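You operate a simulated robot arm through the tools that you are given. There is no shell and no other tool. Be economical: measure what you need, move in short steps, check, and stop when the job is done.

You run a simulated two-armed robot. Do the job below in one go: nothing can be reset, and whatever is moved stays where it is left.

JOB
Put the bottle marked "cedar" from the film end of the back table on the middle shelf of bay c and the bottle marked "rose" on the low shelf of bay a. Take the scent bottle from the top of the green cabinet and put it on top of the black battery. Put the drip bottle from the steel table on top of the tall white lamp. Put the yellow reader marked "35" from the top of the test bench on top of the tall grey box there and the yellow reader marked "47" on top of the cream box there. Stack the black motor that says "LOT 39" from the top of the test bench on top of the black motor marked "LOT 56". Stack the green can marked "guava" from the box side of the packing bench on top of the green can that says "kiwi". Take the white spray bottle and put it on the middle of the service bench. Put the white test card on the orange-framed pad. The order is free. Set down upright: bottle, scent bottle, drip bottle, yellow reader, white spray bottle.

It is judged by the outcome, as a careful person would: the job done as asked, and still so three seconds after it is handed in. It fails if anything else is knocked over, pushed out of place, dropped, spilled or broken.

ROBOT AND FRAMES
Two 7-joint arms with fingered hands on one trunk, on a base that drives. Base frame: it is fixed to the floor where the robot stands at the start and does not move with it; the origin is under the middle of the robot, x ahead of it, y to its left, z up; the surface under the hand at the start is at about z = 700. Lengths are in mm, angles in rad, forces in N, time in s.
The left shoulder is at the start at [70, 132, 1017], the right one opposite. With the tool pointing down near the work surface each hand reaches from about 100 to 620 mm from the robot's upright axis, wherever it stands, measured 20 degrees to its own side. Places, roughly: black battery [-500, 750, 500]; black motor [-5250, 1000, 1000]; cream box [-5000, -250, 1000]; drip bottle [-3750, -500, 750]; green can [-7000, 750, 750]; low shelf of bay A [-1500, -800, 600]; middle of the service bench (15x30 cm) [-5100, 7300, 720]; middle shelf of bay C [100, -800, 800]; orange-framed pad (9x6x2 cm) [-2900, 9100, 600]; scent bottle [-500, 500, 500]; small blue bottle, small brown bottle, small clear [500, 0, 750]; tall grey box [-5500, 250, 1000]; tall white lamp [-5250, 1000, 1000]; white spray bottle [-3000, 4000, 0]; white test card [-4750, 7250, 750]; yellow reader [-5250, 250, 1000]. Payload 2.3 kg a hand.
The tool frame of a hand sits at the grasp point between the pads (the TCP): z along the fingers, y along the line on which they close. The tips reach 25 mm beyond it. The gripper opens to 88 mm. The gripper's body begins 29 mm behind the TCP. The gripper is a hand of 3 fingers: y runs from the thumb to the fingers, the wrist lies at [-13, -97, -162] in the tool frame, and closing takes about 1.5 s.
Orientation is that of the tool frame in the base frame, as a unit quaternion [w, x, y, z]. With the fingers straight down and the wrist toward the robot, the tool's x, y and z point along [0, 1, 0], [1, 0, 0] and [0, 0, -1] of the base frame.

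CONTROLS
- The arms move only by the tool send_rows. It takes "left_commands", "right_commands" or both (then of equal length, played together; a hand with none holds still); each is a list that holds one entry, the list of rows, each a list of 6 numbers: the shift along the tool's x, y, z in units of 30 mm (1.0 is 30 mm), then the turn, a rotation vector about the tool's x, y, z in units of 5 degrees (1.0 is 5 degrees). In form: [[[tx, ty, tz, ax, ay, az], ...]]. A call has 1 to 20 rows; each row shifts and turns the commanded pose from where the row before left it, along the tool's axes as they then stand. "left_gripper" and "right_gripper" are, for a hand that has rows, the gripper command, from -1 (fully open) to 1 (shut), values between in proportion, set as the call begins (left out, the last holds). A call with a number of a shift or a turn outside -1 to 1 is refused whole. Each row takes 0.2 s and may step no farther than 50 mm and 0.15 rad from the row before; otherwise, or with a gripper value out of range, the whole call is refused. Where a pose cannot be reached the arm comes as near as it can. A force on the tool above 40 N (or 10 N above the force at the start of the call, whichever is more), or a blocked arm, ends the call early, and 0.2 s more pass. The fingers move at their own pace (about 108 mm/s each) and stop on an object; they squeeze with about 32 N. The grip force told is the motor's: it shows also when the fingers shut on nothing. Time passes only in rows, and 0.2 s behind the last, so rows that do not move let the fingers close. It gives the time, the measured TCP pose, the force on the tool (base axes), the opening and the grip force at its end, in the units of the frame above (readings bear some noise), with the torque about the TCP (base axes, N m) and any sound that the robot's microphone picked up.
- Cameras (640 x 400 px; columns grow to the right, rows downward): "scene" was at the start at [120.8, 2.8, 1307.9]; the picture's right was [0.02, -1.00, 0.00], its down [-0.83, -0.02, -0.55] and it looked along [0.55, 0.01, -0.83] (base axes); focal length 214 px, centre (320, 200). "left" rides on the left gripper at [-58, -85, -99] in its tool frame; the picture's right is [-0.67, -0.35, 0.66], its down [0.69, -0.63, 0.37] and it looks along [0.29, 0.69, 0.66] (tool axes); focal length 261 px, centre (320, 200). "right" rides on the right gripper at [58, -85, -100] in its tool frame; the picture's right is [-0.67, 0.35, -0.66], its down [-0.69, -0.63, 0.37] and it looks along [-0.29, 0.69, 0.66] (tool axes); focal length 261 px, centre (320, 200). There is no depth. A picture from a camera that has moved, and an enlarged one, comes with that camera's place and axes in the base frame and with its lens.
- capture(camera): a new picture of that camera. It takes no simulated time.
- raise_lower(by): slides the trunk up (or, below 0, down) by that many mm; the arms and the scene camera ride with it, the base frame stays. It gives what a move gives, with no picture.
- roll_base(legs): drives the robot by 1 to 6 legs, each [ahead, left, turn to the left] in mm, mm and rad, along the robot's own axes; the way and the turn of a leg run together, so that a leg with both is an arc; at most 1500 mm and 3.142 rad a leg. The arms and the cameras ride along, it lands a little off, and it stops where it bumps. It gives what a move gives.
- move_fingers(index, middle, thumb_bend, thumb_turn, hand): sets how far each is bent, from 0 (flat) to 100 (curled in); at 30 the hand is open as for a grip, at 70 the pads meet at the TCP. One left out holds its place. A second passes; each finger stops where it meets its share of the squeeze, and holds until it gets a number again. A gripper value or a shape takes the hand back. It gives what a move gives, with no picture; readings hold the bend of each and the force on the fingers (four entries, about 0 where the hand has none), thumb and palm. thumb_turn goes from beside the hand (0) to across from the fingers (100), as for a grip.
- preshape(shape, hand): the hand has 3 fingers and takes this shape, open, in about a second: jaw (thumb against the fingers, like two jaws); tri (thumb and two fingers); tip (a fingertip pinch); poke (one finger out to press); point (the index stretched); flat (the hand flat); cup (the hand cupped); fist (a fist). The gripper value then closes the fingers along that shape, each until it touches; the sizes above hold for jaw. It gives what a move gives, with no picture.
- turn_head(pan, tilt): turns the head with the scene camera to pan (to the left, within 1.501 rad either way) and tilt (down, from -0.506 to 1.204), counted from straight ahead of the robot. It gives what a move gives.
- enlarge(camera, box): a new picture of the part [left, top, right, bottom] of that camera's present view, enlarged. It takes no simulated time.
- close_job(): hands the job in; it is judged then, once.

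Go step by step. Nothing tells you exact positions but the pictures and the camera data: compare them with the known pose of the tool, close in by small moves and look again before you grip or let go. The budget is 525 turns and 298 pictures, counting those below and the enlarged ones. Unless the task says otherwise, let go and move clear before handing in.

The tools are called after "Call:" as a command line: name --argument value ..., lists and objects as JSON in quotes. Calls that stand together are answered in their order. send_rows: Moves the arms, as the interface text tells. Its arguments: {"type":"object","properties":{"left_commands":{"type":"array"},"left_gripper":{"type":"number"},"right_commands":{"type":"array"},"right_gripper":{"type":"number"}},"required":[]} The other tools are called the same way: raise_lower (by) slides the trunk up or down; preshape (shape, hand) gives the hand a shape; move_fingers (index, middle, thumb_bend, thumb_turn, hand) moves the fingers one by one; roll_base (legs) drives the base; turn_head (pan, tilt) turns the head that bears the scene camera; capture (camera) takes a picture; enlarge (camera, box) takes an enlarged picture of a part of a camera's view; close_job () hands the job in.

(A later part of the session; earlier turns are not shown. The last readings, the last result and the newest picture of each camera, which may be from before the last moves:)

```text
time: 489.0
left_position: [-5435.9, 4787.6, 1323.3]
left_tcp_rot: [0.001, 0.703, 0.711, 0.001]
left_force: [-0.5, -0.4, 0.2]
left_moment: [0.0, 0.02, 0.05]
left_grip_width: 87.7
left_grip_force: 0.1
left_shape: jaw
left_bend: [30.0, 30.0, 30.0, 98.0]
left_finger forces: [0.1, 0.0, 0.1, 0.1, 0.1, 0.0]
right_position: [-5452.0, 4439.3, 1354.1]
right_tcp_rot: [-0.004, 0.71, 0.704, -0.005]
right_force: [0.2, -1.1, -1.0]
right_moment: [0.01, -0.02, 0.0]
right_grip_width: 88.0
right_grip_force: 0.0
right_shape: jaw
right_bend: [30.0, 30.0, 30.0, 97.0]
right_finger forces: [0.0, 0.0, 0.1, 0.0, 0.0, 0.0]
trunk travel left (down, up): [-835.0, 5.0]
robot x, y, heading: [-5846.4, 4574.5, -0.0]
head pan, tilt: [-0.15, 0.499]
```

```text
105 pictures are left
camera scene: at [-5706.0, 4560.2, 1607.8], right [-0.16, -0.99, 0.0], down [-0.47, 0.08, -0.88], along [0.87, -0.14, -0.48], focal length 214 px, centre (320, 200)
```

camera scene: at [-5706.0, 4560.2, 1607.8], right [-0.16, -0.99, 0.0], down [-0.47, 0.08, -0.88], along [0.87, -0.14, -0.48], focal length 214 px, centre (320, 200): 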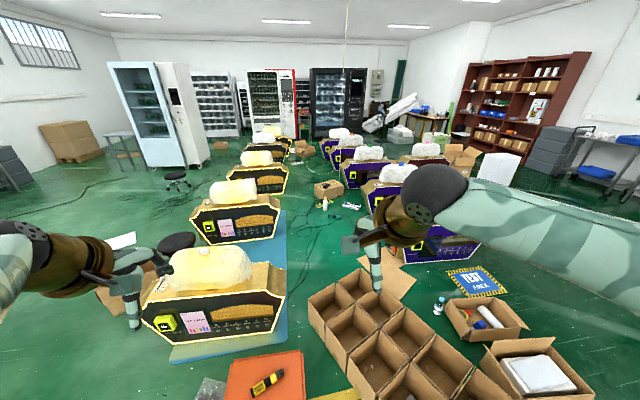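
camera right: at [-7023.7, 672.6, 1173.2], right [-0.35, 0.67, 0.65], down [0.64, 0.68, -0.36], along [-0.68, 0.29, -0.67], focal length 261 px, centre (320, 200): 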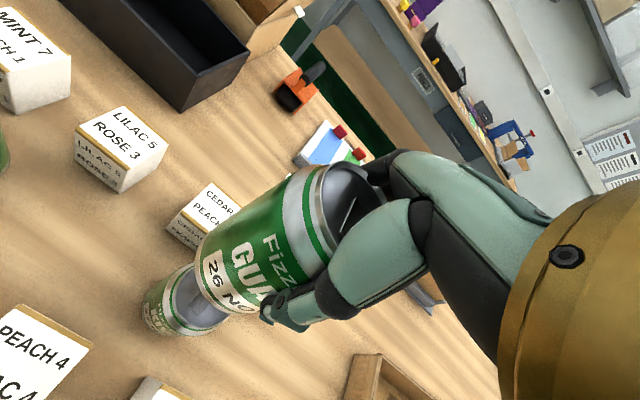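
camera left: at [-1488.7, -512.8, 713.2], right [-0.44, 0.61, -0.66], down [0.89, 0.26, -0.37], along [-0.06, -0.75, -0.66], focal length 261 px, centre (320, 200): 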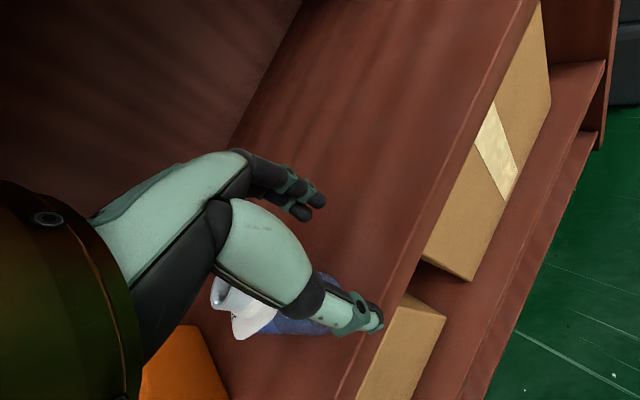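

The aisle's west mouth is blocked by cartons; the gap between the second and third machine on the left row looks wide enough (~900 mm). I go around the north side and look.

Call:
roll_base --legs '[[0, 1500, 0], [0, 330, 0], [1500, 0, 0]]'

Call:
turn_head --pan -0.5 --tilt 0.45

Call:
capture --camera "scene"

```text
time: 505.4
left_position: [-3946.7, 6622.4, 1324.2]
left_tcp_rot: [0.001, 0.71, 0.704, 0.001]
left_force: [-0.9, -0.3, 1.1]
left_moment: [0.01, 0.03, -0.01]
left_grip_width: 87.8
left_grip_force: 0.1
left_shape: jaw
left_bend: [30.0, 30.0, 30.0, 98.0]
left_finger forces: [0.0, 0.1, 0.0, 0.0, 0.0, 0.0]
right_position: [-3970.3, 6273.7, 1353.1]
right_tcp_rot: [-0.004, 0.717, 0.697, -0.004]
right_force: [-0.8, -0.3, -0.9]
right_moment: [-0.03, 0.02, 0.02]
right_grip_width: 87.8
right_grip_force: 0.0
right_shape: jaw
right_bend: [30.0, 30.0, 30.0, 97.0]
right_finger forces: [0.1, 0.1, 0.0, 0.0, 0.0, 0.0]
trunk travel left (down, up): [-835.0, 5.0]
robot x, y, heading: [-4356.4, 6417.9, -0.031]
head pan, tilt: [-0.15, 0.499]
```

```text
time: 506.2
left_position: [-3945.3, 6621.8, 1326.2]
left_tcp_rot: [0.001, 0.71, 0.704, 0.001]
left_force: [-0.1, -0.5, -0.1]
left_moment: [0.0, -0.04, 0.01]
left_grip_width: 87.6
left_grip_force: 0.1
left_shape: jaw
left_bend: [30.0, 30.0, 30.0, 98.0]
left_finger forces: [0.1, 0.1, 0.0, 0.0, 0.0, 0.0]
right_position: [-3968.6, 6274.4, 1353.6]
right_tcp_rot: [-0.005, 0.717, 0.697, -0.005]
right_force: [0.2, 0.2, 0.0]
right_moment: [0.01, -0.01, -0.02]
right_grip_width: 88.0
right_grip_force: 0.1
right_shape: jaw
right_bend: [30.0, 30.0, 30.0, 97.0]
right_finger forces: [0.1, 0.0, 0.0, 0.1, 0.1, 0.0]
trunk travel left (down, up): [-835.0, 5.0]
robot x, y, heading: [-4356.5, 6414.8, -0.029]
head pan, tilt: [-0.499, 0.45]
```

```text
104 pictures are left
camera scene: at [-4230.6, 6370.4, 1612.2], right [-0.5, -0.86, 0.0], down [-0.38, 0.22, -0.9], along [0.78, -0.45, -0.44], focal length 214 px, centre (320, 200)
```

scene: 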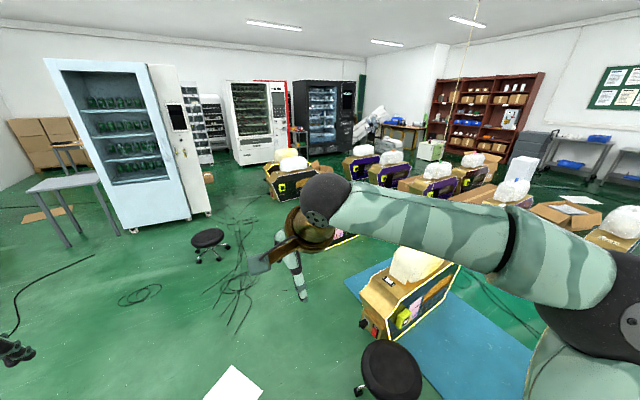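

Call:
send_rows --right_commands '[[[0, -0.3, 1, 0, 0, 0], [0, -0.3, 1, 0, 0, 0], [0, -0.3, 1, 0, 0, 0], [0, -0.3, 1, 0, 0, 0], [0, 0, 1, 0, 0, 0], [0, 0, 1, 0, 0, 0], [0, 0, 1, 0, 0, 0], [0, 0, 1, 0, 0, 0], [0, 0, 1, 0, 0, 0], [0, 0, 1, 0, 0, 0]]]' --left_commands '[[[0, -0.3, 1, 0, 0, 0], [0, -0.3, 1, 0, 0, 0], [0, -0.3, 1, 0, 0, 0], [0, -0.3, 1, 0, 0, 0], [0, 0, 1, 0, 0, 0], [0, 0, 1, 0, 0, 0], [0, 0, 1, 0, 0, 0], [0, 0, 1, 0, 0, 0], [0, 0, 1, 0, 0, 0], [0, 0, 1, 0, 0, 0]]]'

Call:
roll_base --legs '[[1000, 0, 0], [0, 0, -1.0]]'

Call:
turn_head --pan -0.4 --tilt 0.5

Call:
capture --camera "scene"

```text
time: 508.4
left_position: [-3979.5, 6622.2, 1024.9]
left_tcp_rot: [0.002, 0.71, 0.704, 0.001]
left_force: [-0.1, -0.6, 0.2]
left_moment: [-0.02, 0.0, 0.01]
left_grip_width: 87.7
left_grip_force: 0.0
left_shape: jaw
left_bend: [30.0, 30.0, 30.0, 98.0]
left_finger forces: [0.1, 0.0, 0.0, 0.1, 0.0, 0.0]
right_position: [-4008.2, 6275.2, 1052.3]
right_tcp_rot: [-0.006, 0.716, 0.698, -0.005]
right_force: [0.6, -0.4, 0.7]
right_moment: [0.0, -0.02, 0.02]
right_grip_width: 88.3
right_grip_force: 0.1
right_shape: jaw
right_bend: [30.0, 30.0, 30.0, 97.0]
right_finger forces: [0.0, 0.1, 0.0, 0.1, 0.0, 0.0]
trunk travel left (down, up): [-835.0, 5.0]
robot x, y, heading: [-4360.0, 6416.3, -0.027]
head pan, tilt: [-0.499, 0.45]
```

```text
time: 516.2
left_position: [-2981.9, 6165.7, 1024.6]
left_tcp_rot: [0.001, 0.965, 0.263, -0.001]
left_force: [-0.4, -0.5, -1.5]
left_moment: [0.01, 0.02, -0.02]
left_grip_width: 87.8
left_grip_force: 0.1
left_shape: jaw
left_bend: [30.0, 30.0, 30.0, 98.0]
left_finger forces: [0.1, 0.1, 0.1, 0.1, 0.1, 0.0]
right_position: [-3295.2, 6013.4, 1055.4]
right_tcp_rot: [-0.007, 0.967, 0.253, -0.002]
right_force: [1.9, -0.4, 0.7]
right_moment: [0.02, 0.0, -0.01]
right_grip_width: 88.0
right_grip_force: 0.0
right_shape: jaw
right_bend: [30.0, 30.0, 30.0, 97.0]
right_finger forces: [0.1, 0.1, 0.1, 0.1, 0.0, 0.0]
trunk travel left (down, up): [-835.0, 5.0]
robot x, y, heading: [-3355.5, 6387.1, -1.055]
head pan, tilt: [-0.499, 0.45]
```

```text
time: 516.9
left_position: [-2981.7, 6165.3, 1025.3]
left_tcp_rot: [0.002, 0.965, 0.263, 0.0]
left_force: [-0.6, -0.1, 0.6]
left_moment: [0.02, -0.01, 0.03]
left_grip_width: 87.7
left_grip_force: 0.0
left_shape: jaw
left_bend: [30.0, 30.0, 30.0, 98.0]
left_finger forces: [0.0, 0.0, 0.0, 0.1, 0.0, 0.0]
right_position: [-3294.6, 6012.4, 1054.8]
right_tcp_rot: [-0.006, 0.967, 0.254, -0.002]
right_force: [-0.1, -0.6, 0.0]
right_moment: [-0.02, -0.02, 0.05]
right_grip_width: 88.1
right_grip_force: 0.0
right_shape: jaw
right_bend: [30.0, 30.0, 30.0, 97.0]
right_finger forces: [0.0, 0.1, 0.0, 0.0, 0.0, 0.0]
trunk travel left (down, up): [-835.0, 5.0]
robot x, y, heading: [-3354.7, 6383.7, -1.06]
head pan, tilt: [-0.4, 0.499]
```

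```text
103 pictures are left
camera scene: at [-3319.1, 6251.6, 1607.8], right [-0.99, -0.11, 0.0], down [-0.05, 0.48, -0.88], along [0.1, -0.87, -0.48], focal length 214 px, centre (320, 200)
```

scene: 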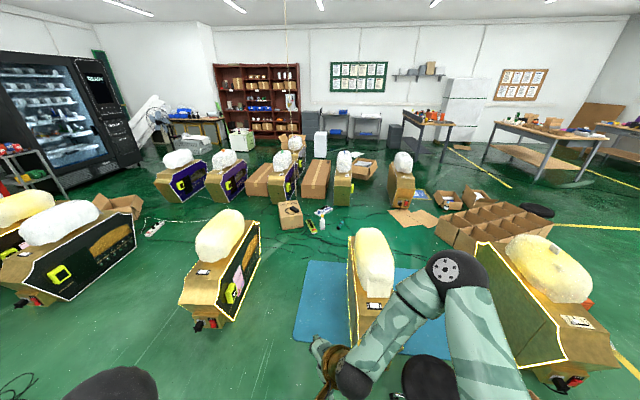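

Call:
enlarge --camera "scene" --box '[250, 180, 370, 260]'

```text
5.00 times, centred on (310, 220) of scene
camera zoom: at [-3319.1, 6251.6, 1607.8], right [-0.99, -0.11, 0.0], down [-0.05, 0.48, -0.88], along [0.1, -0.87, -0.48], focal length 1072 px, centre (370, 100)
```

zoom: 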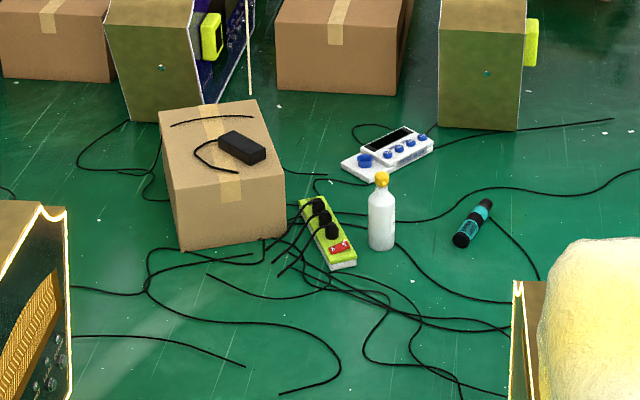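

I now see a clear lane between machine 3 and the blue mat leading to the bottle at about (-3098,4070). I'll go in carefully in short legs.

Call:
roll_base --legs '[[0, 0, -0.51], [0, 500, 0]]'

```text
time: 521.2
left_position: [-2639.2, 6019.4, 1025.4]
left_tcp_rot: [0.002, 1.0, 0.017, 0.0]
left_force: [-0.3, 0.3, 0.6]
left_moment: [0.02, -0.01, 0.04]
left_grip_width: 87.8
left_grip_force: 0.0
left_shape: jaw
left_bend: [30.0, 30.0, 30.0, 98.0]
left_finger forces: [0.1, 0.0, 0.0, 0.0, 0.1, 0.0]
right_position: [-2988.5, 6034.7, 1053.6]
right_tcp_rot: [-0.007, 1.0, 0.008, 0.001]
right_force: [0.2, 0.0, -0.3]
right_moment: [-0.02, -0.03, -0.02]
right_grip_width: 88.0
right_grip_force: 0.1
right_shape: jaw
right_bend: [30.0, 30.0, 30.0, 97.0]
right_finger forces: [0.0, 0.1, 0.1, 0.0, 0.0, 0.0]
trunk travel left (down, up): [-835.0, 5.0]
robot x, y, heading: [-2862.8, 6388.0, -1.556]
head pan, tilt: [-0.4, 0.499]
```

Call:
roll_base --legs '[[830, 0, -0.01]]'

Call:
turn_head --pan 0.0 --tilt 0.75

Call:
capture --camera "scene"

```text
time: 525.6
left_position: [-2636.9, 5191.4, 1026.0]
left_tcp_rot: [0.003, 1.0, 0.009, 0.001]
left_force: [0.0, -0.3, 0.5]
left_moment: [-0.01, 0.05, -0.04]
left_grip_width: 87.5
left_grip_force: 0.1
left_shape: jaw
left_bend: [30.0, 30.0, 30.0, 98.0]
left_finger forces: [0.0, 0.0, 0.0, 0.1, 0.0, 0.0]
right_position: [-2985.7, 5210.3, 1053.5]
right_tcp_rot: [-0.006, 1.0, 0.0, 0.0]
right_force: [-0.9, 0.5, -0.8]
right_moment: [-0.02, 0.01, -0.01]
right_grip_width: 88.0
right_grip_force: 0.1
right_shape: jaw
right_bend: [30.0, 30.0, 30.0, 97.0]
right_finger forces: [0.0, 0.0, 0.0, 0.0, 0.1, 0.1]
trunk travel left (down, up): [-835.0, 5.0]
robot x, y, heading: [-2854.6, 5564.2, -1.568]
head pan, tilt: [-0.4, 0.499]
```

```text
time: 526.5
left_position: [-2637.2, 5190.6, 1025.6]
left_tcp_rot: [0.001, 1.0, 0.009, 0.0]
left_force: [-0.3, 0.0, 0.7]
left_moment: [0.04, 0.02, -0.02]
left_grip_width: 87.9
left_grip_force: 0.0
left_shape: jaw
left_bend: [30.0, 30.0, 30.0, 98.0]
left_finger forces: [0.0, 0.1, 0.0, 0.0, 0.0, 0.0]
right_position: [-2985.9, 5209.1, 1054.2]
right_tcp_rot: [-0.007, 1.0, 0.0, 0.001]
right_force: [-0.4, -0.3, -0.2]
right_moment: [-0.02, 0.01, 0.0]
right_grip_width: 88.4
right_grip_force: 0.2
right_shape: jaw
right_bend: [30.0, 30.0, 30.0, 97.0]
right_finger forces: [0.0, 0.0, 0.1, 0.0, 0.0, 0.0]
trunk travel left (down, up): [-835.0, 5.0]
robot x, y, heading: [-2853.4, 5566.9, -1.571]
head pan, tilt: [0.0, 0.75]
```

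```text
101 pictures are left
camera scene: at [-2854.7, 5431.2, 1585.8], right [-1.0, 0.0, 0.0], down [0.0, 0.68, -0.73], along [0.0, -0.73, -0.68], focal length 214 px, centre (320, 200)
```

scene: 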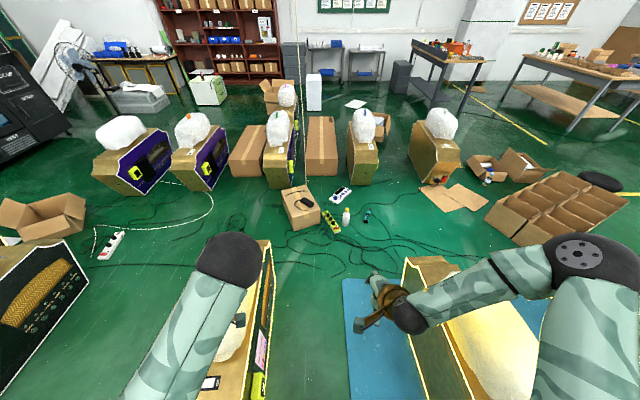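

Call:
enlarge --camera "scene" --box '[200, 220, 400, 400]'

```text
2.22 times, centred on (300, 310) of scene
camera zoom: at [-2854.7, 5431.2, 1585.8], right [-1.0, 0.0, 0.0], down [0.0, 0.68, -0.73], along [0.0, -0.73, -0.68], focal length 477 px, centre (364, -44)
```

zoom: 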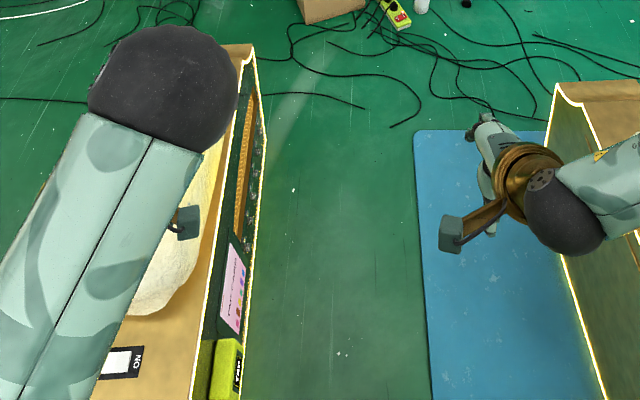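

Lane is about 495 mm wide to the mat edge; I'll run slightly over the thin mat's edge. First lift the left arm, then drive in.

Call:
send_rows --left_commands '[[[0, 0, -1, 0, 0, 0], [0, 0, -1, 0, 0, 0], [0, 0, -1, 0, 0, 0], [0, 0, -1, 0, 0, 0], [0, 0, -1, 0, 0, 0], [0, 0, -1, 0, 0, 0], [0, 0, -1, 0, 0, 0], [0, 0, -1, 0, 0, 0], [0, 0, -1, 0, 0, 0], [0, 0, -1, 0, 0, 0]]]'

Call:
roll_base --legs '[[0, 22, 0], [400, 0, 0]]'

```text
time: 528.7
left_position: [-2622.7, 5174.6, 1320.1]
left_tcp_rot: [0.0, 1.0, 0.01, 0.0]
left_force: [0.2, 0.9, 0.0]
left_moment: [0.0, -0.03, 0.02]
left_grip_width: 87.8
left_grip_force: 0.1
left_shape: jaw
left_bend: [30.0, 30.0, 30.0, 98.0]
left_finger forces: [0.0, 0.1, 0.0, 0.0, 0.1, 0.0]
left hand out of reach, approached as far as the arm can: row 8, 9
right_position: [-2987.0, 5208.9, 1052.9]
right_tcp_rot: [-0.007, 1.0, 0.0, -0.001]
right_force: [0.4, 0.2, -0.9]
right_moment: [0.0, -0.01, 0.02]
right_grip_width: 88.0
right_grip_force: 0.0
right_shape: jaw
right_bend: [30.0, 30.0, 30.0, 97.0]
right_finger forces: [0.0, 0.0, 0.0, 0.0, 0.1, 0.1]
trunk travel left (down, up): [-835.0, 5.0]
robot x, y, heading: [-2856.0, 5566.9, -1.574]
head pan, tilt: [0.0, 0.75]
```

```text
time: 531.6
left_position: [-2600.4, 4771.3, 1319.9]
left_tcp_rot: [0.002, 1.0, 0.011, -0.001]
left_force: [0.4, -0.2, -0.9]
left_moment: [-0.01, 0.01, -0.01]
left_grip_width: 87.8
left_grip_force: 0.1
left_shape: jaw
left_bend: [30.0, 30.0, 30.0, 98.0]
left_finger forces: [0.0, 0.1, 0.0, 0.1, 0.0, 0.0]
right_position: [-2962.3, 4806.0, 1055.2]
right_tcp_rot: [-0.006, 1.0, 0.0, 0.0]
right_force: [-0.4, 0.0, 0.1]
right_moment: [0.0, 0.0, 0.02]
right_grip_width: 88.1
right_grip_force: 0.1
right_shape: jaw
right_bend: [30.0, 30.0, 30.0, 97.0]
right_finger forces: [0.1, 0.0, 0.0, 0.0, 0.0, 0.0]
trunk travel left (down, up): [-835.0, 5.0]
robot x, y, heading: [-2830.5, 5162.0, -1.567]
head pan, tilt: [0.0, 0.75]
```

Call:
roll_base --legs '[[350, 0, 0], [330, 0, 0]]'

Call:
roll_base --legs '[[0, 0, -0.28]]'

Call:
raise_lower --by -500

Call:
turn_head --pan -0.2 --tilt 0.9

Call:
capture --camera "scene"

```text
time: 535.7
left_position: [-2598.4, 4090.8, 1319.9]
left_tcp_rot: [0.003, 1.0, 0.01, -0.001]
left_force: [0.2, 0.0, 0.0]
left_moment: [-0.01, 0.05, -0.03]
left_grip_width: 87.5
left_grip_force: 0.1
left_shape: jaw
left_bend: [30.0, 30.0, 30.0, 98.0]
left_finger forces: [0.1, 0.1, 0.0, 0.1, 0.1, 0.1]
right_position: [-2960.1, 4126.5, 1054.1]
right_tcp_rot: [-0.006, 1.0, 0.0, 0.0]
right_force: [1.8, 0.0, -0.7]
right_moment: [-0.01, 0.01, 0.02]
right_grip_width: 88.0
right_grip_force: 0.1
right_shape: jaw
right_bend: [30.0, 30.0, 30.0, 97.0]
right_finger forces: [0.0, 0.0, 0.1, 0.0, 0.0, 0.1]
trunk travel left (down, up): [-835.0, 5.0]
robot x, y, heading: [-2829.0, 4482.7, -1.565]
head pan, tilt: [0.0, 0.75]
```

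```text
time: 537.0
left_position: [-2714.6, 4041.2, 1319.6]
left_tcp_rot: [0.002, 0.992, -0.13, -0.002]
left_force: [-0.2, -0.7, 0.8]
left_moment: [-0.02, -0.01, 0.0]
left_grip_width: 87.8
left_grip_force: 0.1
left_shape: jaw
left_bend: [30.0, 30.0, 30.0, 98.0]
left_finger forces: [0.0, 0.1, 0.0, 0.1, 0.0, 0.0]
right_position: [-3052.4, 4174.3, 1054.3]
right_tcp_rot: [-0.007, 0.99, -0.139, 0.0]
right_force: [-0.3, 0.1, 0.3]
right_moment: [0.02, 0.01, 0.0]
right_grip_width: 88.1
right_grip_force: 0.1
right_shape: jaw
right_bend: [30.0, 30.0, 30.0, 97.0]
right_finger forces: [0.0, 0.0, 0.0, 0.1, 0.0, 0.0]
trunk travel left (down, up): [-835.0, 5.0]
robot x, y, heading: [-2829.9, 4479.9, -1.851]
head pan, tilt: [0.0, 0.75]
```

```text
refused: -500 is not a number from -400 to 400
```

```text
time: 537.7
left_position: [-2716.1, 4039.5, 1319.8]
left_tcp_rot: [0.002, 0.992, -0.13, -0.001]
left_force: [-0.4, 0.0, 0.2]
left_moment: [0.02, 0.0, 0.0]
left_grip_width: 87.8
left_grip_force: 0.1
left_shape: jaw
left_bend: [30.0, 30.0, 30.0, 98.0]
left_finger forces: [0.1, 0.1, 0.0, 0.1, 0.0, 0.0]
right_position: [-3053.9, 4175.3, 1054.6]
right_tcp_rot: [-0.007, 0.99, -0.14, 0.0]
right_force: [-0.1, 0.9, 0.5]
right_moment: [-0.03, -0.02, -0.01]
right_grip_width: 88.0
right_grip_force: 0.1
right_shape: jaw
right_bend: [30.0, 30.0, 30.0, 97.0]
right_finger forces: [0.0, 0.0, 0.0, 0.0, 0.0, 0.0]
trunk travel left (down, up): [-835.0, 5.0]
robot x, y, heading: [-2829.3, 4478.0, -1.849]
head pan, tilt: [-0.201, 0.901]
```

```text
99 pictures are left
camera scene: at [-2878.7, 4364.2, 1573.9], right [-0.89, 0.46, 0.0], down [0.36, 0.7, -0.62], along [-0.29, -0.55, -0.78], focal length 214 px, centre (320, 200)
```

scene: 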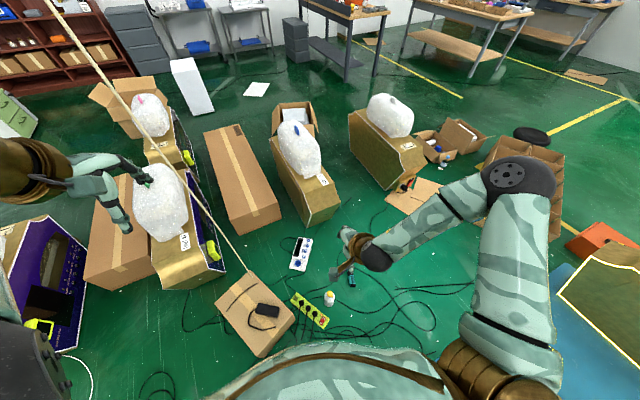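

Call:
raise_lower --by -400

Call:
raise_lower --by -300

Call:
capture --camera "right"

Call:
capture --camera "scene"

```text
time: 541.6
left_position: [-2715.9, 4039.5, 919.1]
left_tcp_rot: [0.001, 0.992, -0.129, -0.001]
left_force: [0.2, -0.2, 0.0]
left_moment: [0.02, -0.01, 0.01]
left_grip_width: 88.0
left_grip_force: 0.0
left_shape: jaw
left_bend: [30.0, 30.0, 30.0, 98.0]
left_finger forces: [0.0, 0.0, 0.0, 0.1, 0.1, 0.0]
right_position: [-3054.6, 4173.4, 654.5]
right_tcp_rot: [-0.007, 0.99, -0.139, 0.001]
right_force: [0.2, -0.7, 0.0]
right_moment: [-0.03, 0.01, -0.02]
right_grip_width: 87.8
right_grip_force: 0.1
right_shape: jaw
right_bend: [30.0, 30.0, 30.0, 97.0]
right_finger forces: [0.1, 0.1, 0.0, 0.0, 0.1, 0.0]
trunk travel left (down, up): [-435.0, 405.0]
robot x, y, heading: [-2830.9, 4478.7, -1.848]
head pan, tilt: [-0.201, 0.901]
```

```text
time: 544.6
left_position: [-2715.3, 4040.7, 618.9]
left_tcp_rot: [0.002, 0.992, -0.13, -0.001]
left_force: [0.0, 0.1, 0.1]
left_moment: [-0.02, 0.0, 0.0]
left_grip_width: 87.9
left_grip_force: 0.1
left_shape: jaw
left_bend: [30.0, 30.0, 30.0, 98.0]
left_finger forces: [0.0, 0.0, 0.0, 0.0, 0.0, 0.1]
right_position: [-3053.4, 4174.8, 354.8]
right_tcp_rot: [-0.007, 0.99, -0.14, 0.001]
right_force: [-0.5, 0.7, 0.1]
right_moment: [-0.02, 0.02, 0.02]
right_grip_width: 87.9
right_grip_force: 0.0
right_shape: jaw
right_bend: [30.0, 30.0, 30.0, 97.0]
right_finger forces: [0.0, 0.0, 0.1, 0.0, 0.1, 0.0]
trunk travel left (down, up): [-135.0, 705.0]
robot x, y, heading: [-2830.3, 4474.5, -1.846]
head pan, tilt: [-0.201, 0.901]
```

```text
98 pictures are left
camera right: at [-2973.8, 4240.5, 455.7], right [-0.74, -0.16, 0.65], down [-0.48, 0.8, -0.36], along [-0.46, -0.58, -0.67], focal length 261 px, centre (320, 200)
```

right: 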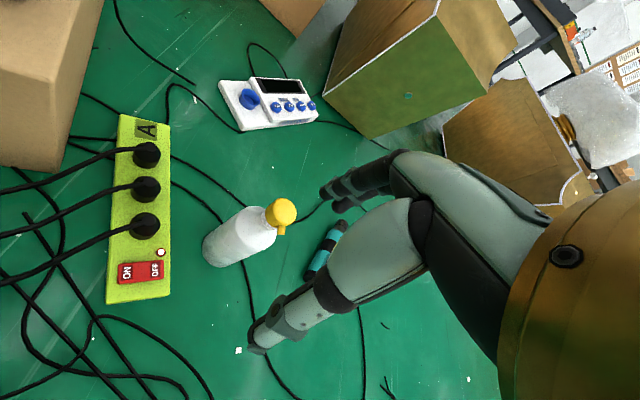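

```text
97 pictures are left
camera scene: at [-2878.6, 4364.4, 873.9], right [-0.89, 0.46, 0.0], down [0.36, 0.7, -0.62], along [-0.29, -0.55, -0.78], focal length 214 px, centre (320, 200)
```

scene: 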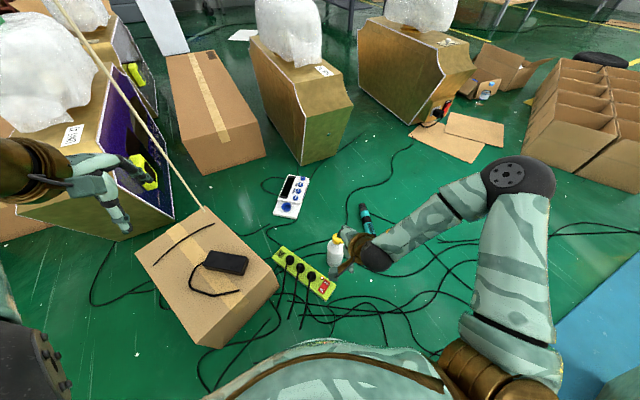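

Call:
send_rows --right_commands '[[[-0.096, 0.75, 0.4, -0.16, 0, 0], [-0.096, 0.75, 0.4, 0, 0, 0], [-0.096, 0.75, 0.4, 0, 0, 0], [-0.096, 0.75, 0.4, 0, 0, 0], [-0.096, 0.75, 0.4, 0, 0, 0]]]'

Call:
capture --camera "right"

```text
time: 545.8
left_position: [-2714.7, 4041.2, 618.7]
left_tcp_rot: [0.001, 0.991, -0.13, -0.001]
left_force: [1.0, 0.2, 0.0]
left_moment: [0.03, -0.02, -0.02]
left_grip_width: 87.7
left_grip_force: 0.1
left_shape: jaw
left_bend: [30.0, 30.0, 30.0, 98.0]
left_finger forces: [0.1, 0.0, 0.0, 0.1, 0.0, 0.0]
right_position: [-3097.6, 4071.1, 295.6]
right_tcp_rot: [0.0, 0.99, -0.14, 0.0]
right_force: [-0.7, 0.4, 0.6]
right_moment: [0.01, 0.01, 0.01]
right_grip_width: 87.9
right_grip_force: 0.2
right_shape: jaw
right_bend: [30.0, 30.0, 30.0, 97.0]
right_finger forces: [0.0, 0.1, 0.0, 0.1, 0.1, 0.0]
trunk travel left (down, up): [-135.0, 705.0]
robot x, y, heading: [-2831.2, 4476.3, -1.846]
head pan, tilt: [-0.201, 0.901]
```

```text
96 pictures are left
camera right: at [-3018.3, 4138.5, 395.3], right [-0.74, -0.15, 0.66], down [-0.49, 0.79, -0.37], along [-0.47, -0.59, -0.66], focal length 261 px, centre (320, 200)
```

right: 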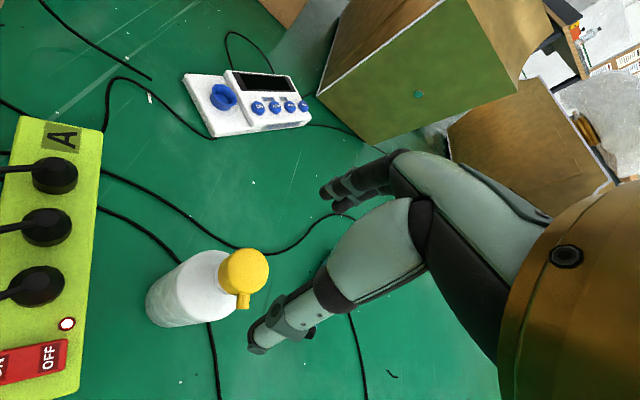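

Aligned over the cap; its nozzle is near the thumb side, so I rotate the hand 25° away while descending.

Call:
send_rows --right_commands '[[[0, 0, 0.4, 0, 0, 1], [0, 0, 0.4, 0, 0, 1], [0, 0, 0.4, 0, 0, 1], [0, 0, 0.4, 0, 0, 1], [0, 0, 0.4, 0, 0, 1]]]'

Call:
capture --camera "right"

```text
time: 547.0
left_position: [-2714.6, 4041.0, 619.5]
left_tcp_rot: [0.001, 0.992, -0.13, -0.001]
left_force: [-0.7, 0.8, 0.6]
left_moment: [-0.01, -0.01, -0.03]
left_grip_width: 87.7
left_grip_force: 0.1
left_shape: jaw
left_bend: [30.0, 30.0, 30.0, 98.0]
left_finger forces: [0.0, 0.1, 0.1, 0.0, 0.1, 0.0]
right_position: [-3098.9, 4073.0, 236.1]
right_tcp_rot: [0.0, 0.936, -0.351, 0.0]
right_force: [0.7, 0.0, 0.1]
right_moment: [-0.01, 0.01, 0.0]
right_grip_width: 88.2
right_grip_force: 0.0
right_shape: jaw
right_bend: [30.0, 30.0, 30.0, 97.0]
right_finger forces: [0.0, 0.0, 0.0, 0.0, 0.1, 0.1]
trunk travel left (down, up): [-135.0, 705.0]
robot x, y, heading: [-2830.1, 4475.8, -1.85]
head pan, tilt: [-0.201, 0.901]
```

```text
95 pictures are left
camera right: at [-2998.1, 4099.4, 335.0], right [-0.73, 0.18, 0.66], down [-0.1, 0.92, -0.37], along [-0.67, -0.34, -0.66], focal length 261 px, centre (320, 200)
```

right: 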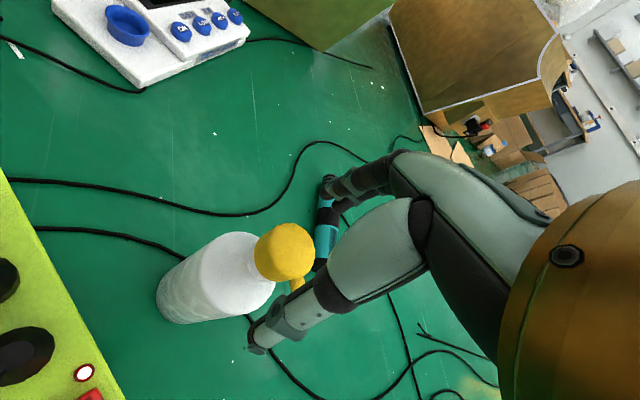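

Call:
send_rows --right_commands '[[[0.15, 0, 0.6, 0, 0, 0], [0, 0, 0.6, 0, 0, 0], [0, 0, 0, 0, 0, 0]]]'

Call:
capture --camera "right"

```text
time: 547.8
left_position: [-2715.9, 4039.5, 618.2]
left_tcp_rot: [0.001, 0.992, -0.13, -0.001]
left_force: [1.0, -0.1, -1.0]
left_moment: [0.03, 0.0, -0.03]
left_grip_width: 87.5
left_grip_force: 0.0
left_shape: jaw
left_bend: [30.0, 30.0, 30.0, 98.0]
left_finger forces: [0.0, 0.0, 0.0, 0.0, 0.0, 0.0]
right_position: [-3096.0, 4068.7, 198.5]
right_tcp_rot: [0.0, 0.937, -0.35, -0.001]
right_force: [0.1, 0.9, 0.1]
right_moment: [-0.04, 0.02, 0.0]
right_grip_width: 88.0
right_grip_force: 0.1
right_shape: jaw
right_bend: [30.0, 30.0, 30.0, 97.0]
right_finger forces: [0.0, 0.0, 0.0, 0.1, 0.1, 0.0]
trunk travel left (down, up): [-135.0, 705.0]
robot x, y, heading: [-2832.6, 4474.5, -1.847]
head pan, tilt: [-0.201, 0.901]
```

```text
94 pictures are left
camera right: at [-2995.5, 4095.6, 298.5], right [-0.73, 0.18, 0.66], down [-0.1, 0.92, -0.37], along [-0.67, -0.34, -0.66], focal length 261 px, centre (320, 200)
```

right: 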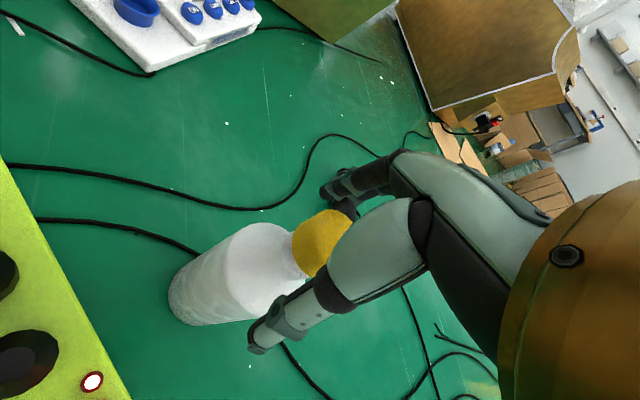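

Call:
send_rows --right_commands '[[[0, 0, -0.17, 0, 0, 0], [0, 0, 0, 0, 0, 0], [0, 0, 0, 0, 0, 0], [0, 0, 0, 0, 0, 0], [0, 0, 0, 0, 0, 0], [0, 0, 0, 0, 0, 0], [0, 0, 0, 0, 0, 0], [0, 0, 0, 0, 0, 0], [0, 0, 0, 0, 0, 0]]]' --right_gripper 1

Call:
capture --camera "right"

```text
time: 549.8
left_position: [-2716.9, 4040.1, 619.6]
left_tcp_rot: [0.001, 0.991, -0.131, -0.001]
left_force: [0.6, -0.6, 0.6]
left_moment: [0.02, 0.04, -0.02]
left_grip_width: 87.6
left_grip_force: 0.0
left_shape: jaw
left_bend: [30.0, 30.0, 30.0, 98.0]
left_finger forces: [0.1, 0.0, 0.0, 0.1, 0.0, 0.0]
right_position: [-3096.2, 4067.5, 203.3]
right_tcp_rot: [0.001, 0.937, -0.351, 0.0]
right_force: [0.3, -1.3, -4.8]
right_moment: [-0.02, -0.03, -0.04]
right_grip_width: 15.6
right_grip_force: 31.7
right_shape: jaw
right_bend: [75.0, 60.0, 81.0, 100.0]
right_finger forces: [0.1, 17.3, 0.0, 0.1, 0.0, 0.1]
trunk travel left (down, up): [-135.0, 705.0]
robot x, y, heading: [-2830.3, 4478.2, -1.848]
head pan, tilt: [-0.201, 0.901]
```

```text
93 pictures are left
camera right: at [-2995.4, 4095.3, 303.3], right [-0.73, 0.18, 0.66], down [-0.1, 0.93, -0.37], along [-0.67, -0.34, -0.66], focal length 261 px, centre (320, 200)
```

right: 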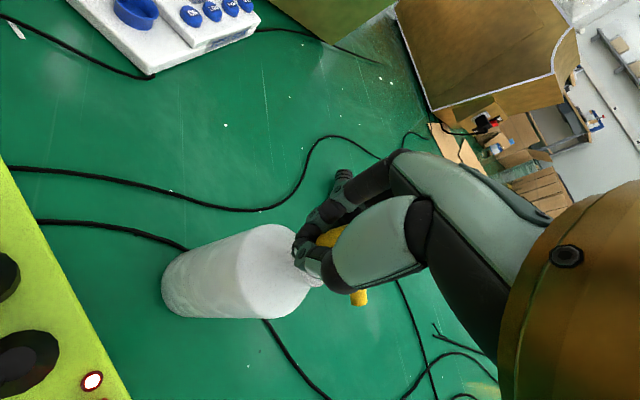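

Call:
send_rows --right_commands '[[[0, 0, -0.3, 0, 0, 0], [0, 0, -0.5, 0, 0, 0], [0, 0, -0.5, 0, 0, 0], [0, 0, 0, 0, 0, 0]]]'

Call:
capture --camera "right"

Call:
enlarge --camera "scene" --box '[280, 190, 420, 320]'

```text
time: 550.8
left_position: [-2715.5, 4040.0, 618.1]
left_tcp_rot: [0.0, 0.992, -0.129, -0.001]
left_force: [-0.3, -0.5, -0.1]
left_moment: [0.03, 0.01, 0.03]
left_grip_width: 87.6
left_grip_force: 0.1
left_shape: jaw
left_bend: [30.0, 30.0, 30.0, 98.0]
left_finger forces: [0.1, 0.1, 0.0, 0.0, 0.1, 0.0]
right_position: [-3095.1, 4067.9, 242.1]
right_tcp_rot: [0.0, 0.937, -0.35, 0.0]
right_force: [0.1, -0.8, -4.9]
right_moment: [0.0, -0.03, 0.04]
right_grip_width: 15.2
right_grip_force: 32.0
right_shape: jaw
right_bend: [75.0, 60.0, 81.0, 100.0]
right_finger forces: [0.0, 17.3, 0.0, 0.0, 0.0, 0.1]
trunk travel left (down, up): [-135.0, 705.0]
robot x, y, heading: [-2828.9, 4477.0, -1.85]
head pan, tilt: [-0.201, 0.901]
```

```text
92 pictures are left
camera right: at [-2994.7, 4094.9, 342.1], right [-0.73, 0.18, 0.66], down [-0.1, 0.93, -0.36], along [-0.67, -0.34, -0.66], focal length 261 px, centre (320, 200)
```

right: 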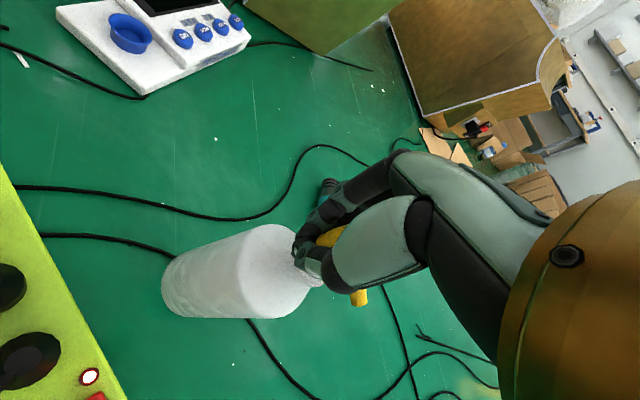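

```text
3.08 times, centred on (350, 255) of scene
camera zoom: at [-2879.0, 4363.6, 873.7], right [-0.89, 0.46, 0.0], down [0.36, 0.7, -0.62], along [-0.29, -0.55, -0.78], focal length 660 px, centre (228, 31)
```

zoom: 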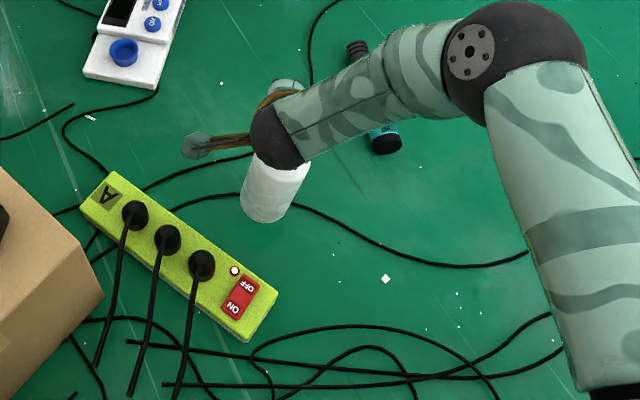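

It hangs by the neck under the cap, a loose hold. I set it back, and regrip higher, squarely on the cap.

Call:
send_rows --right_commands '[[[0, 0, 0.6, 0, 0, 0], [0, 0, 0.5, 0, 0, 0], [0, 0, 0.25, 0, 0, 0], [0, 0, 0, 0, 0, 0]]]'

Call:
send_rows --right_commands '[[[0, 0, 0, 0, 0, 0], [0, 0, 0, 0, 0, 0], [0, 0, 0, 0, 0, 0], [0, 0, 0, 0, 0, 0], [0, 0, 0, 0, 0, 0], [0, 0, 0, 0, 0, 0]]]' --right_gripper -1

Call:
capture --camera "right"

```text
time: 551.8
left_position: [-2715.8, 4039.9, 619.3]
left_tcp_rot: [0.001, 0.991, -0.13, -0.001]
left_force: [-0.1, -0.6, 0.1]
left_moment: [-0.02, 0.0, -0.03]
left_grip_width: 87.8
left_grip_force: 0.1
left_shape: jaw
left_bend: [30.0, 30.0, 30.0, 98.0]
left_finger forces: [0.0, 0.1, 0.0, 0.0, 0.1, 0.0]
right_position: [-3094.1, 4066.5, 200.8]
right_tcp_rot: [0.0, 0.937, -0.35, 0.0]
right_force: [0.7, 0.4, -5.0]
right_moment: [0.04, -0.01, 0.03]
right_grip_width: 15.1
right_grip_force: 31.6
right_shape: jaw
right_bend: [75.0, 61.0, 81.0, 100.0]
right_finger forces: [0.0, 17.0, 0.0, 0.1, 0.1, 0.0]
trunk travel left (down, up): [-135.0, 705.0]
robot x, y, heading: [-2830.3, 4480.0, -1.848]
head pan, tilt: [-0.201, 0.901]
```

```text
time: 553.2
left_position: [-2715.9, 4040.4, 620.1]
left_tcp_rot: [0.002, 0.992, -0.13, 0.0]
left_force: [0.8, -0.9, -0.3]
left_moment: [-0.01, -0.05, 0.02]
left_grip_width: 87.7
left_grip_force: 0.1
left_shape: jaw
left_bend: [30.0, 30.0, 30.0, 98.0]
left_finger forces: [0.0, 0.1, 0.1, 0.0, 0.0, 0.0]
right_position: [-3094.8, 4067.0, 201.8]
right_tcp_rot: [-0.001, 0.937, -0.35, -0.001]
right_force: [0.1, 0.2, 0.4]
right_moment: [-0.01, 0.01, 0.01]
right_grip_width: 87.6
right_grip_force: 0.1
right_shape: jaw
right_bend: [30.0, 30.0, 30.0, 98.0]
right_finger forces: [0.1, 0.1, 0.0, 0.0, 0.0, 0.1]
trunk travel left (down, up): [-135.0, 705.0]
robot x, y, heading: [-2828.4, 4479.0, -1.852]
head pan, tilt: [-0.201, 0.901]
```

```text
90 pictures are left
camera right: at [-2994.0, 4094.5, 302.2], right [-0.73, 0.18, 0.66], down [-0.1, 0.92, -0.37], along [-0.67, -0.34, -0.66], focal length 261 px, centre (320, 200)
```

right: 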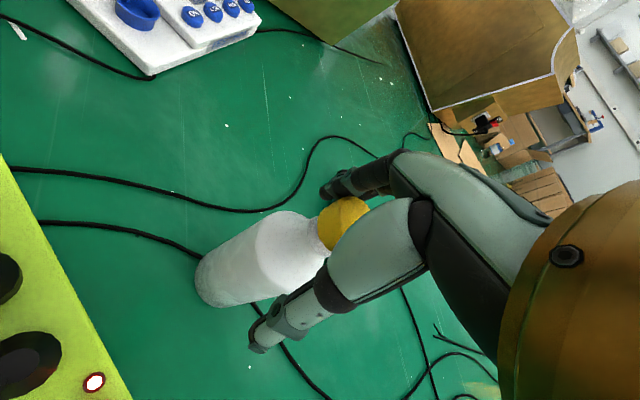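

Call:
send_rows --right_commands '[[[0, 0, -0.4, 0, 0, 0], [-0.2, 0.6, 0, 0, 0, 0], [0, 0, 0, 0, 0, 0]]]'

Call:
capture --camera "right"

```text
time: 554.0
left_position: [-2714.4, 4040.2, 619.2]
left_tcp_rot: [0.002, 0.992, -0.129, -0.001]
left_force: [-0.6, -0.4, -0.5]
left_moment: [0.03, 0.0, 0.0]
left_grip_width: 87.5
left_grip_force: 0.1
left_shape: jaw
left_bend: [30.0, 30.0, 30.0, 98.0]
left_finger forces: [0.1, 0.0, 0.0, 0.0, 0.0, 0.0]
right_position: [-3111.0, 4058.4, 213.2]
right_tcp_rot: [0.001, 0.936, -0.351, 0.0]
right_force: [-0.1, -0.5, 0.6]
right_moment: [0.01, 0.0, 0.01]
right_grip_width: 87.3
right_grip_force: 0.1
right_shape: jaw
right_bend: [30.0, 30.0, 30.0, 98.0]
right_finger forces: [0.0, 0.0, 0.0, 0.1, 0.0, 0.0]
trunk travel left (down, up): [-135.0, 705.0]
robot x, y, heading: [-2828.0, 4479.7, -1.849]
head pan, tilt: [-0.201, 0.901]
```

```text
89 pictures are left
camera right: at [-3010.6, 4085.7, 313.1], right [-0.73, 0.18, 0.66], down [-0.1, 0.92, -0.37], along [-0.67, -0.34, -0.66], focal length 261 px, centre (320, 200)
```

right: 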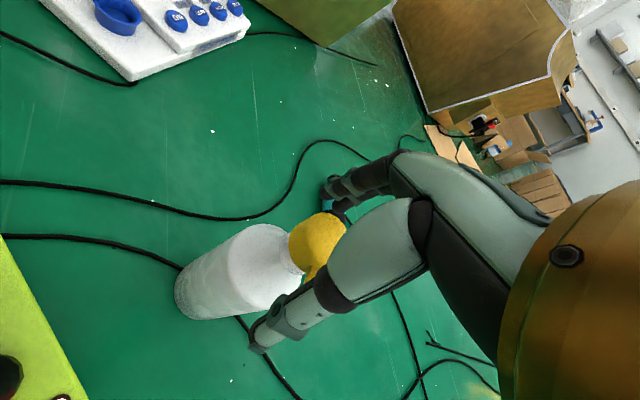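

Call:
send_rows --right_commands '[[[-0.08, 0.22, 0.05, 0, 0, 0], [0, 0, 0, 0, 0, 0], [0, 0, 0, 0, 0, 0], [0, 0, 0, 0, 0, 0], [0, 0, 0, 0, 0, 0], [0, 0, 0, 0, 0, 0], [0, 0, 0, 0, 0, 0], [0, 0, 0, 0, 0, 0]]]' --right_gripper 1

Call:
capture --camera "right"

```text
time: 555.8
left_position: [-2715.1, 4040.1, 619.9]
left_tcp_rot: [0.002, 0.992, -0.129, -0.001]
left_force: [-0.5, 0.2, 0.8]
left_moment: [-0.02, 0.04, 0.02]
left_grip_width: 87.5
left_grip_force: 0.1
left_shape: jaw
left_bend: [30.0, 30.0, 30.0, 98.0]
left_finger forces: [0.0, 0.0, 0.0, 0.0, 0.1, 0.1]
right_position: [-3118.0, 4054.9, 211.6]
right_tcp_rot: [0.001, 0.937, -0.351, 0.001]
right_force: [0.7, -1.5, -0.5]
right_moment: [-0.04, 0.04, -0.01]
right_grip_width: 27.0
right_grip_force: 32.4
right_shape: jaw
right_bend: [74.0, 48.0, 75.0, 100.0]
right_finger forces: [17.6, 10.3, 0.0, 0.0, 28.0, 0.2]
trunk travel left (down, up): [-135.0, 705.0]
robot x, y, heading: [-2828.5, 4476.8, -1.852]
head pan, tilt: [-0.201, 0.901]
```

```text
88 pictures are left
camera right: at [-3016.6, 4082.6, 311.6], right [-0.73, 0.18, 0.66], down [-0.1, 0.92, -0.37], along [-0.67, -0.34, -0.66], focal length 261 px, centre (320, 200)
```

right: 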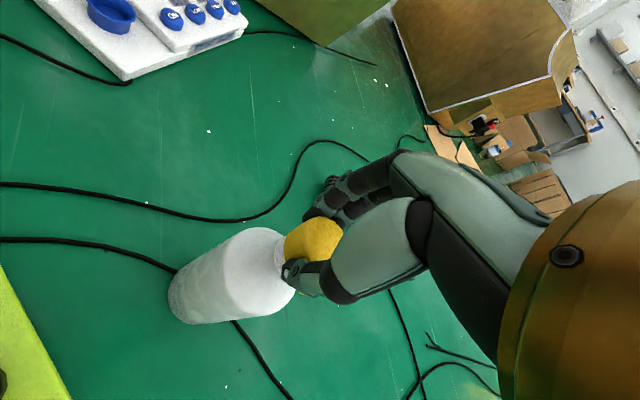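

Firm grip on the cap now. Lift via trunk and back out of the lane.

Call:
send_rows --right_commands '[[[0, 0, -0.3, 0, 0, 0], [0, 0, -0.6, 0, 0, 0], [0, 0, -0.6, 0, 0, 0]]]'

Call:
raise_lower --by 400

Call:
raise_lower --by 280

Call:
roll_base --legs '[[0, 0, 0.28]]'

Call:
capture --camera "right"

```text
time: 556.6
left_position: [-2715.9, 4040.9, 619.3]
left_tcp_rot: [0.001, 0.992, -0.13, -0.001]
left_force: [-0.4, -0.1, 1.1]
left_moment: [0.05, 0.01, -0.02]
left_grip_width: 87.3
left_grip_force: 0.0
left_shape: jaw
left_bend: [30.0, 30.0, 30.0, 98.0]
left_finger forces: [0.1, 0.0, 0.1, 0.0, 0.1, 0.0]
right_position: [-3118.8, 4056.4, 256.0]
right_tcp_rot: [0.0, 0.937, -0.35, -0.002]
right_force: [0.6, -0.3, -5.1]
right_moment: [0.01, -0.05, 0.01]
right_grip_width: 26.8
right_grip_force: 31.8
right_shape: jaw
right_bend: [74.0, 48.0, 75.0, 100.0]
right_finger forces: [17.6, 10.4, 0.1, 0.0, 28.0, 0.0]
trunk travel left (down, up): [-135.0, 705.0]
robot x, y, heading: [-2834.0, 4478.5, -1.85]
head pan, tilt: [-0.201, 0.901]
```

```text
time: 560.4
left_position: [-2715.4, 4040.7, 1018.7]
left_tcp_rot: [0.0, 0.991, -0.13, -0.001]
left_force: [-0.3, -0.4, -0.8]
left_moment: [-0.01, 0.02, -0.02]
left_grip_width: 87.5
left_grip_force: 0.0
left_shape: jaw
left_bend: [30.0, 30.0, 30.0, 98.0]
left_finger forces: [0.0, 0.0, 0.0, 0.1, 0.0, 0.0]
right_position: [-3118.3, 4054.9, 657.3]
right_tcp_rot: [0.0, 0.937, -0.35, 0.0]
right_force: [0.6, -0.5, -4.6]
right_moment: [0.01, 0.01, -0.01]
right_grip_width: 26.9
right_grip_force: 32.1
right_shape: jaw
right_bend: [74.0, 48.0, 75.0, 100.0]
right_finger forces: [17.7, 10.4, 0.1, 0.1, 27.9, 0.0]
trunk travel left (down, up): [-535.0, 305.0]
robot x, y, heading: [-2833.7, 4478.8, -1.85]
head pan, tilt: [-0.201, 0.901]
```

```text
time: 563.2
left_position: [-2715.7, 4039.5, 1298.8]
left_tcp_rot: [0.001, 0.992, -0.13, -0.001]
left_force: [-0.4, -0.4, 0.1]
left_moment: [-0.01, 0.0, -0.01]
left_grip_width: 87.6
left_grip_force: 0.1
left_shape: jaw
left_bend: [30.0, 30.0, 30.0, 98.0]
left_finger forces: [0.0, 0.0, 0.0, 0.1, 0.0, 0.0]
right_position: [-3117.9, 4054.6, 936.6]
right_tcp_rot: [0.0, 0.937, -0.349, 0.0]
right_force: [-0.4, -0.3, -5.7]
right_moment: [-0.01, -0.05, -0.01]
right_grip_width: 26.7
right_grip_force: 31.6
right_shape: jaw
right_bend: [74.0, 48.0, 75.0, 100.0]
right_finger forces: [17.6, 10.4, 0.0, 0.1, 27.9, 0.0]
trunk travel left (down, up): [-815.0, 25.0]
robot x, y, heading: [-2828.9, 4479.7, -1.856]
head pan, tilt: [-0.201, 0.901]
```

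```text
time: 564.5
left_position: [-2598.9, 4088.6, 1299.2]
left_tcp_rot: [0.001, 1.0, 0.009, 0.0]
left_force: [-0.7, 0.7, -0.1]
left_moment: [-0.02, 0.0, -0.01]
left_grip_width: 87.5
left_grip_force: 0.0
left_shape: jaw
left_bend: [30.0, 30.0, 30.0, 98.0]
left_finger forces: [0.0, 0.0, 0.0, 0.0, 0.0, 0.1]
right_position: [-2990.0, 3991.2, 936.1]
right_tcp_rot: [-0.001, 0.976, -0.216, 0.001]
right_force: [-1.0, 0.4, -5.4]
right_moment: [0.01, 0.01, -0.03]
right_grip_width: 26.4
right_grip_force: 31.8
right_shape: jaw
right_bend: [74.0, 48.0, 75.0, 100.0]
right_finger forces: [15.2, 11.1, 0.1, 0.0, 25.0, 0.0]
trunk travel left (down, up): [-815.0, 25.0]
robot x, y, heading: [-2831.6, 4478.4, -1.569]
head pan, tilt: [-0.201, 0.901]
```

```text
87 pictures are left
camera right: at [-2901.2, 4045.0, 1036.7], right [-0.75, -0.03, 0.66], down [-0.36, 0.86, -0.37], along [-0.55, -0.51, -0.66], focal length 261 px, centre (320, 200)
```

right: 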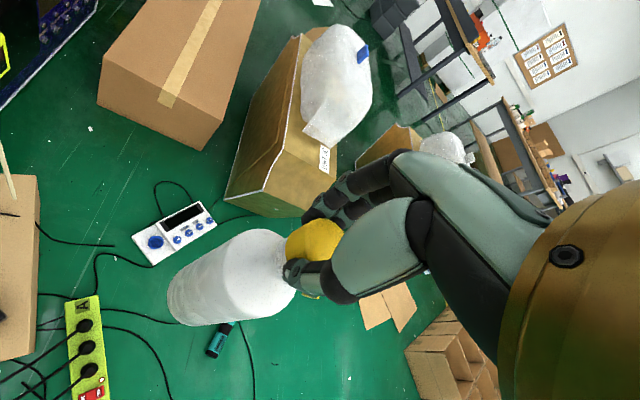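

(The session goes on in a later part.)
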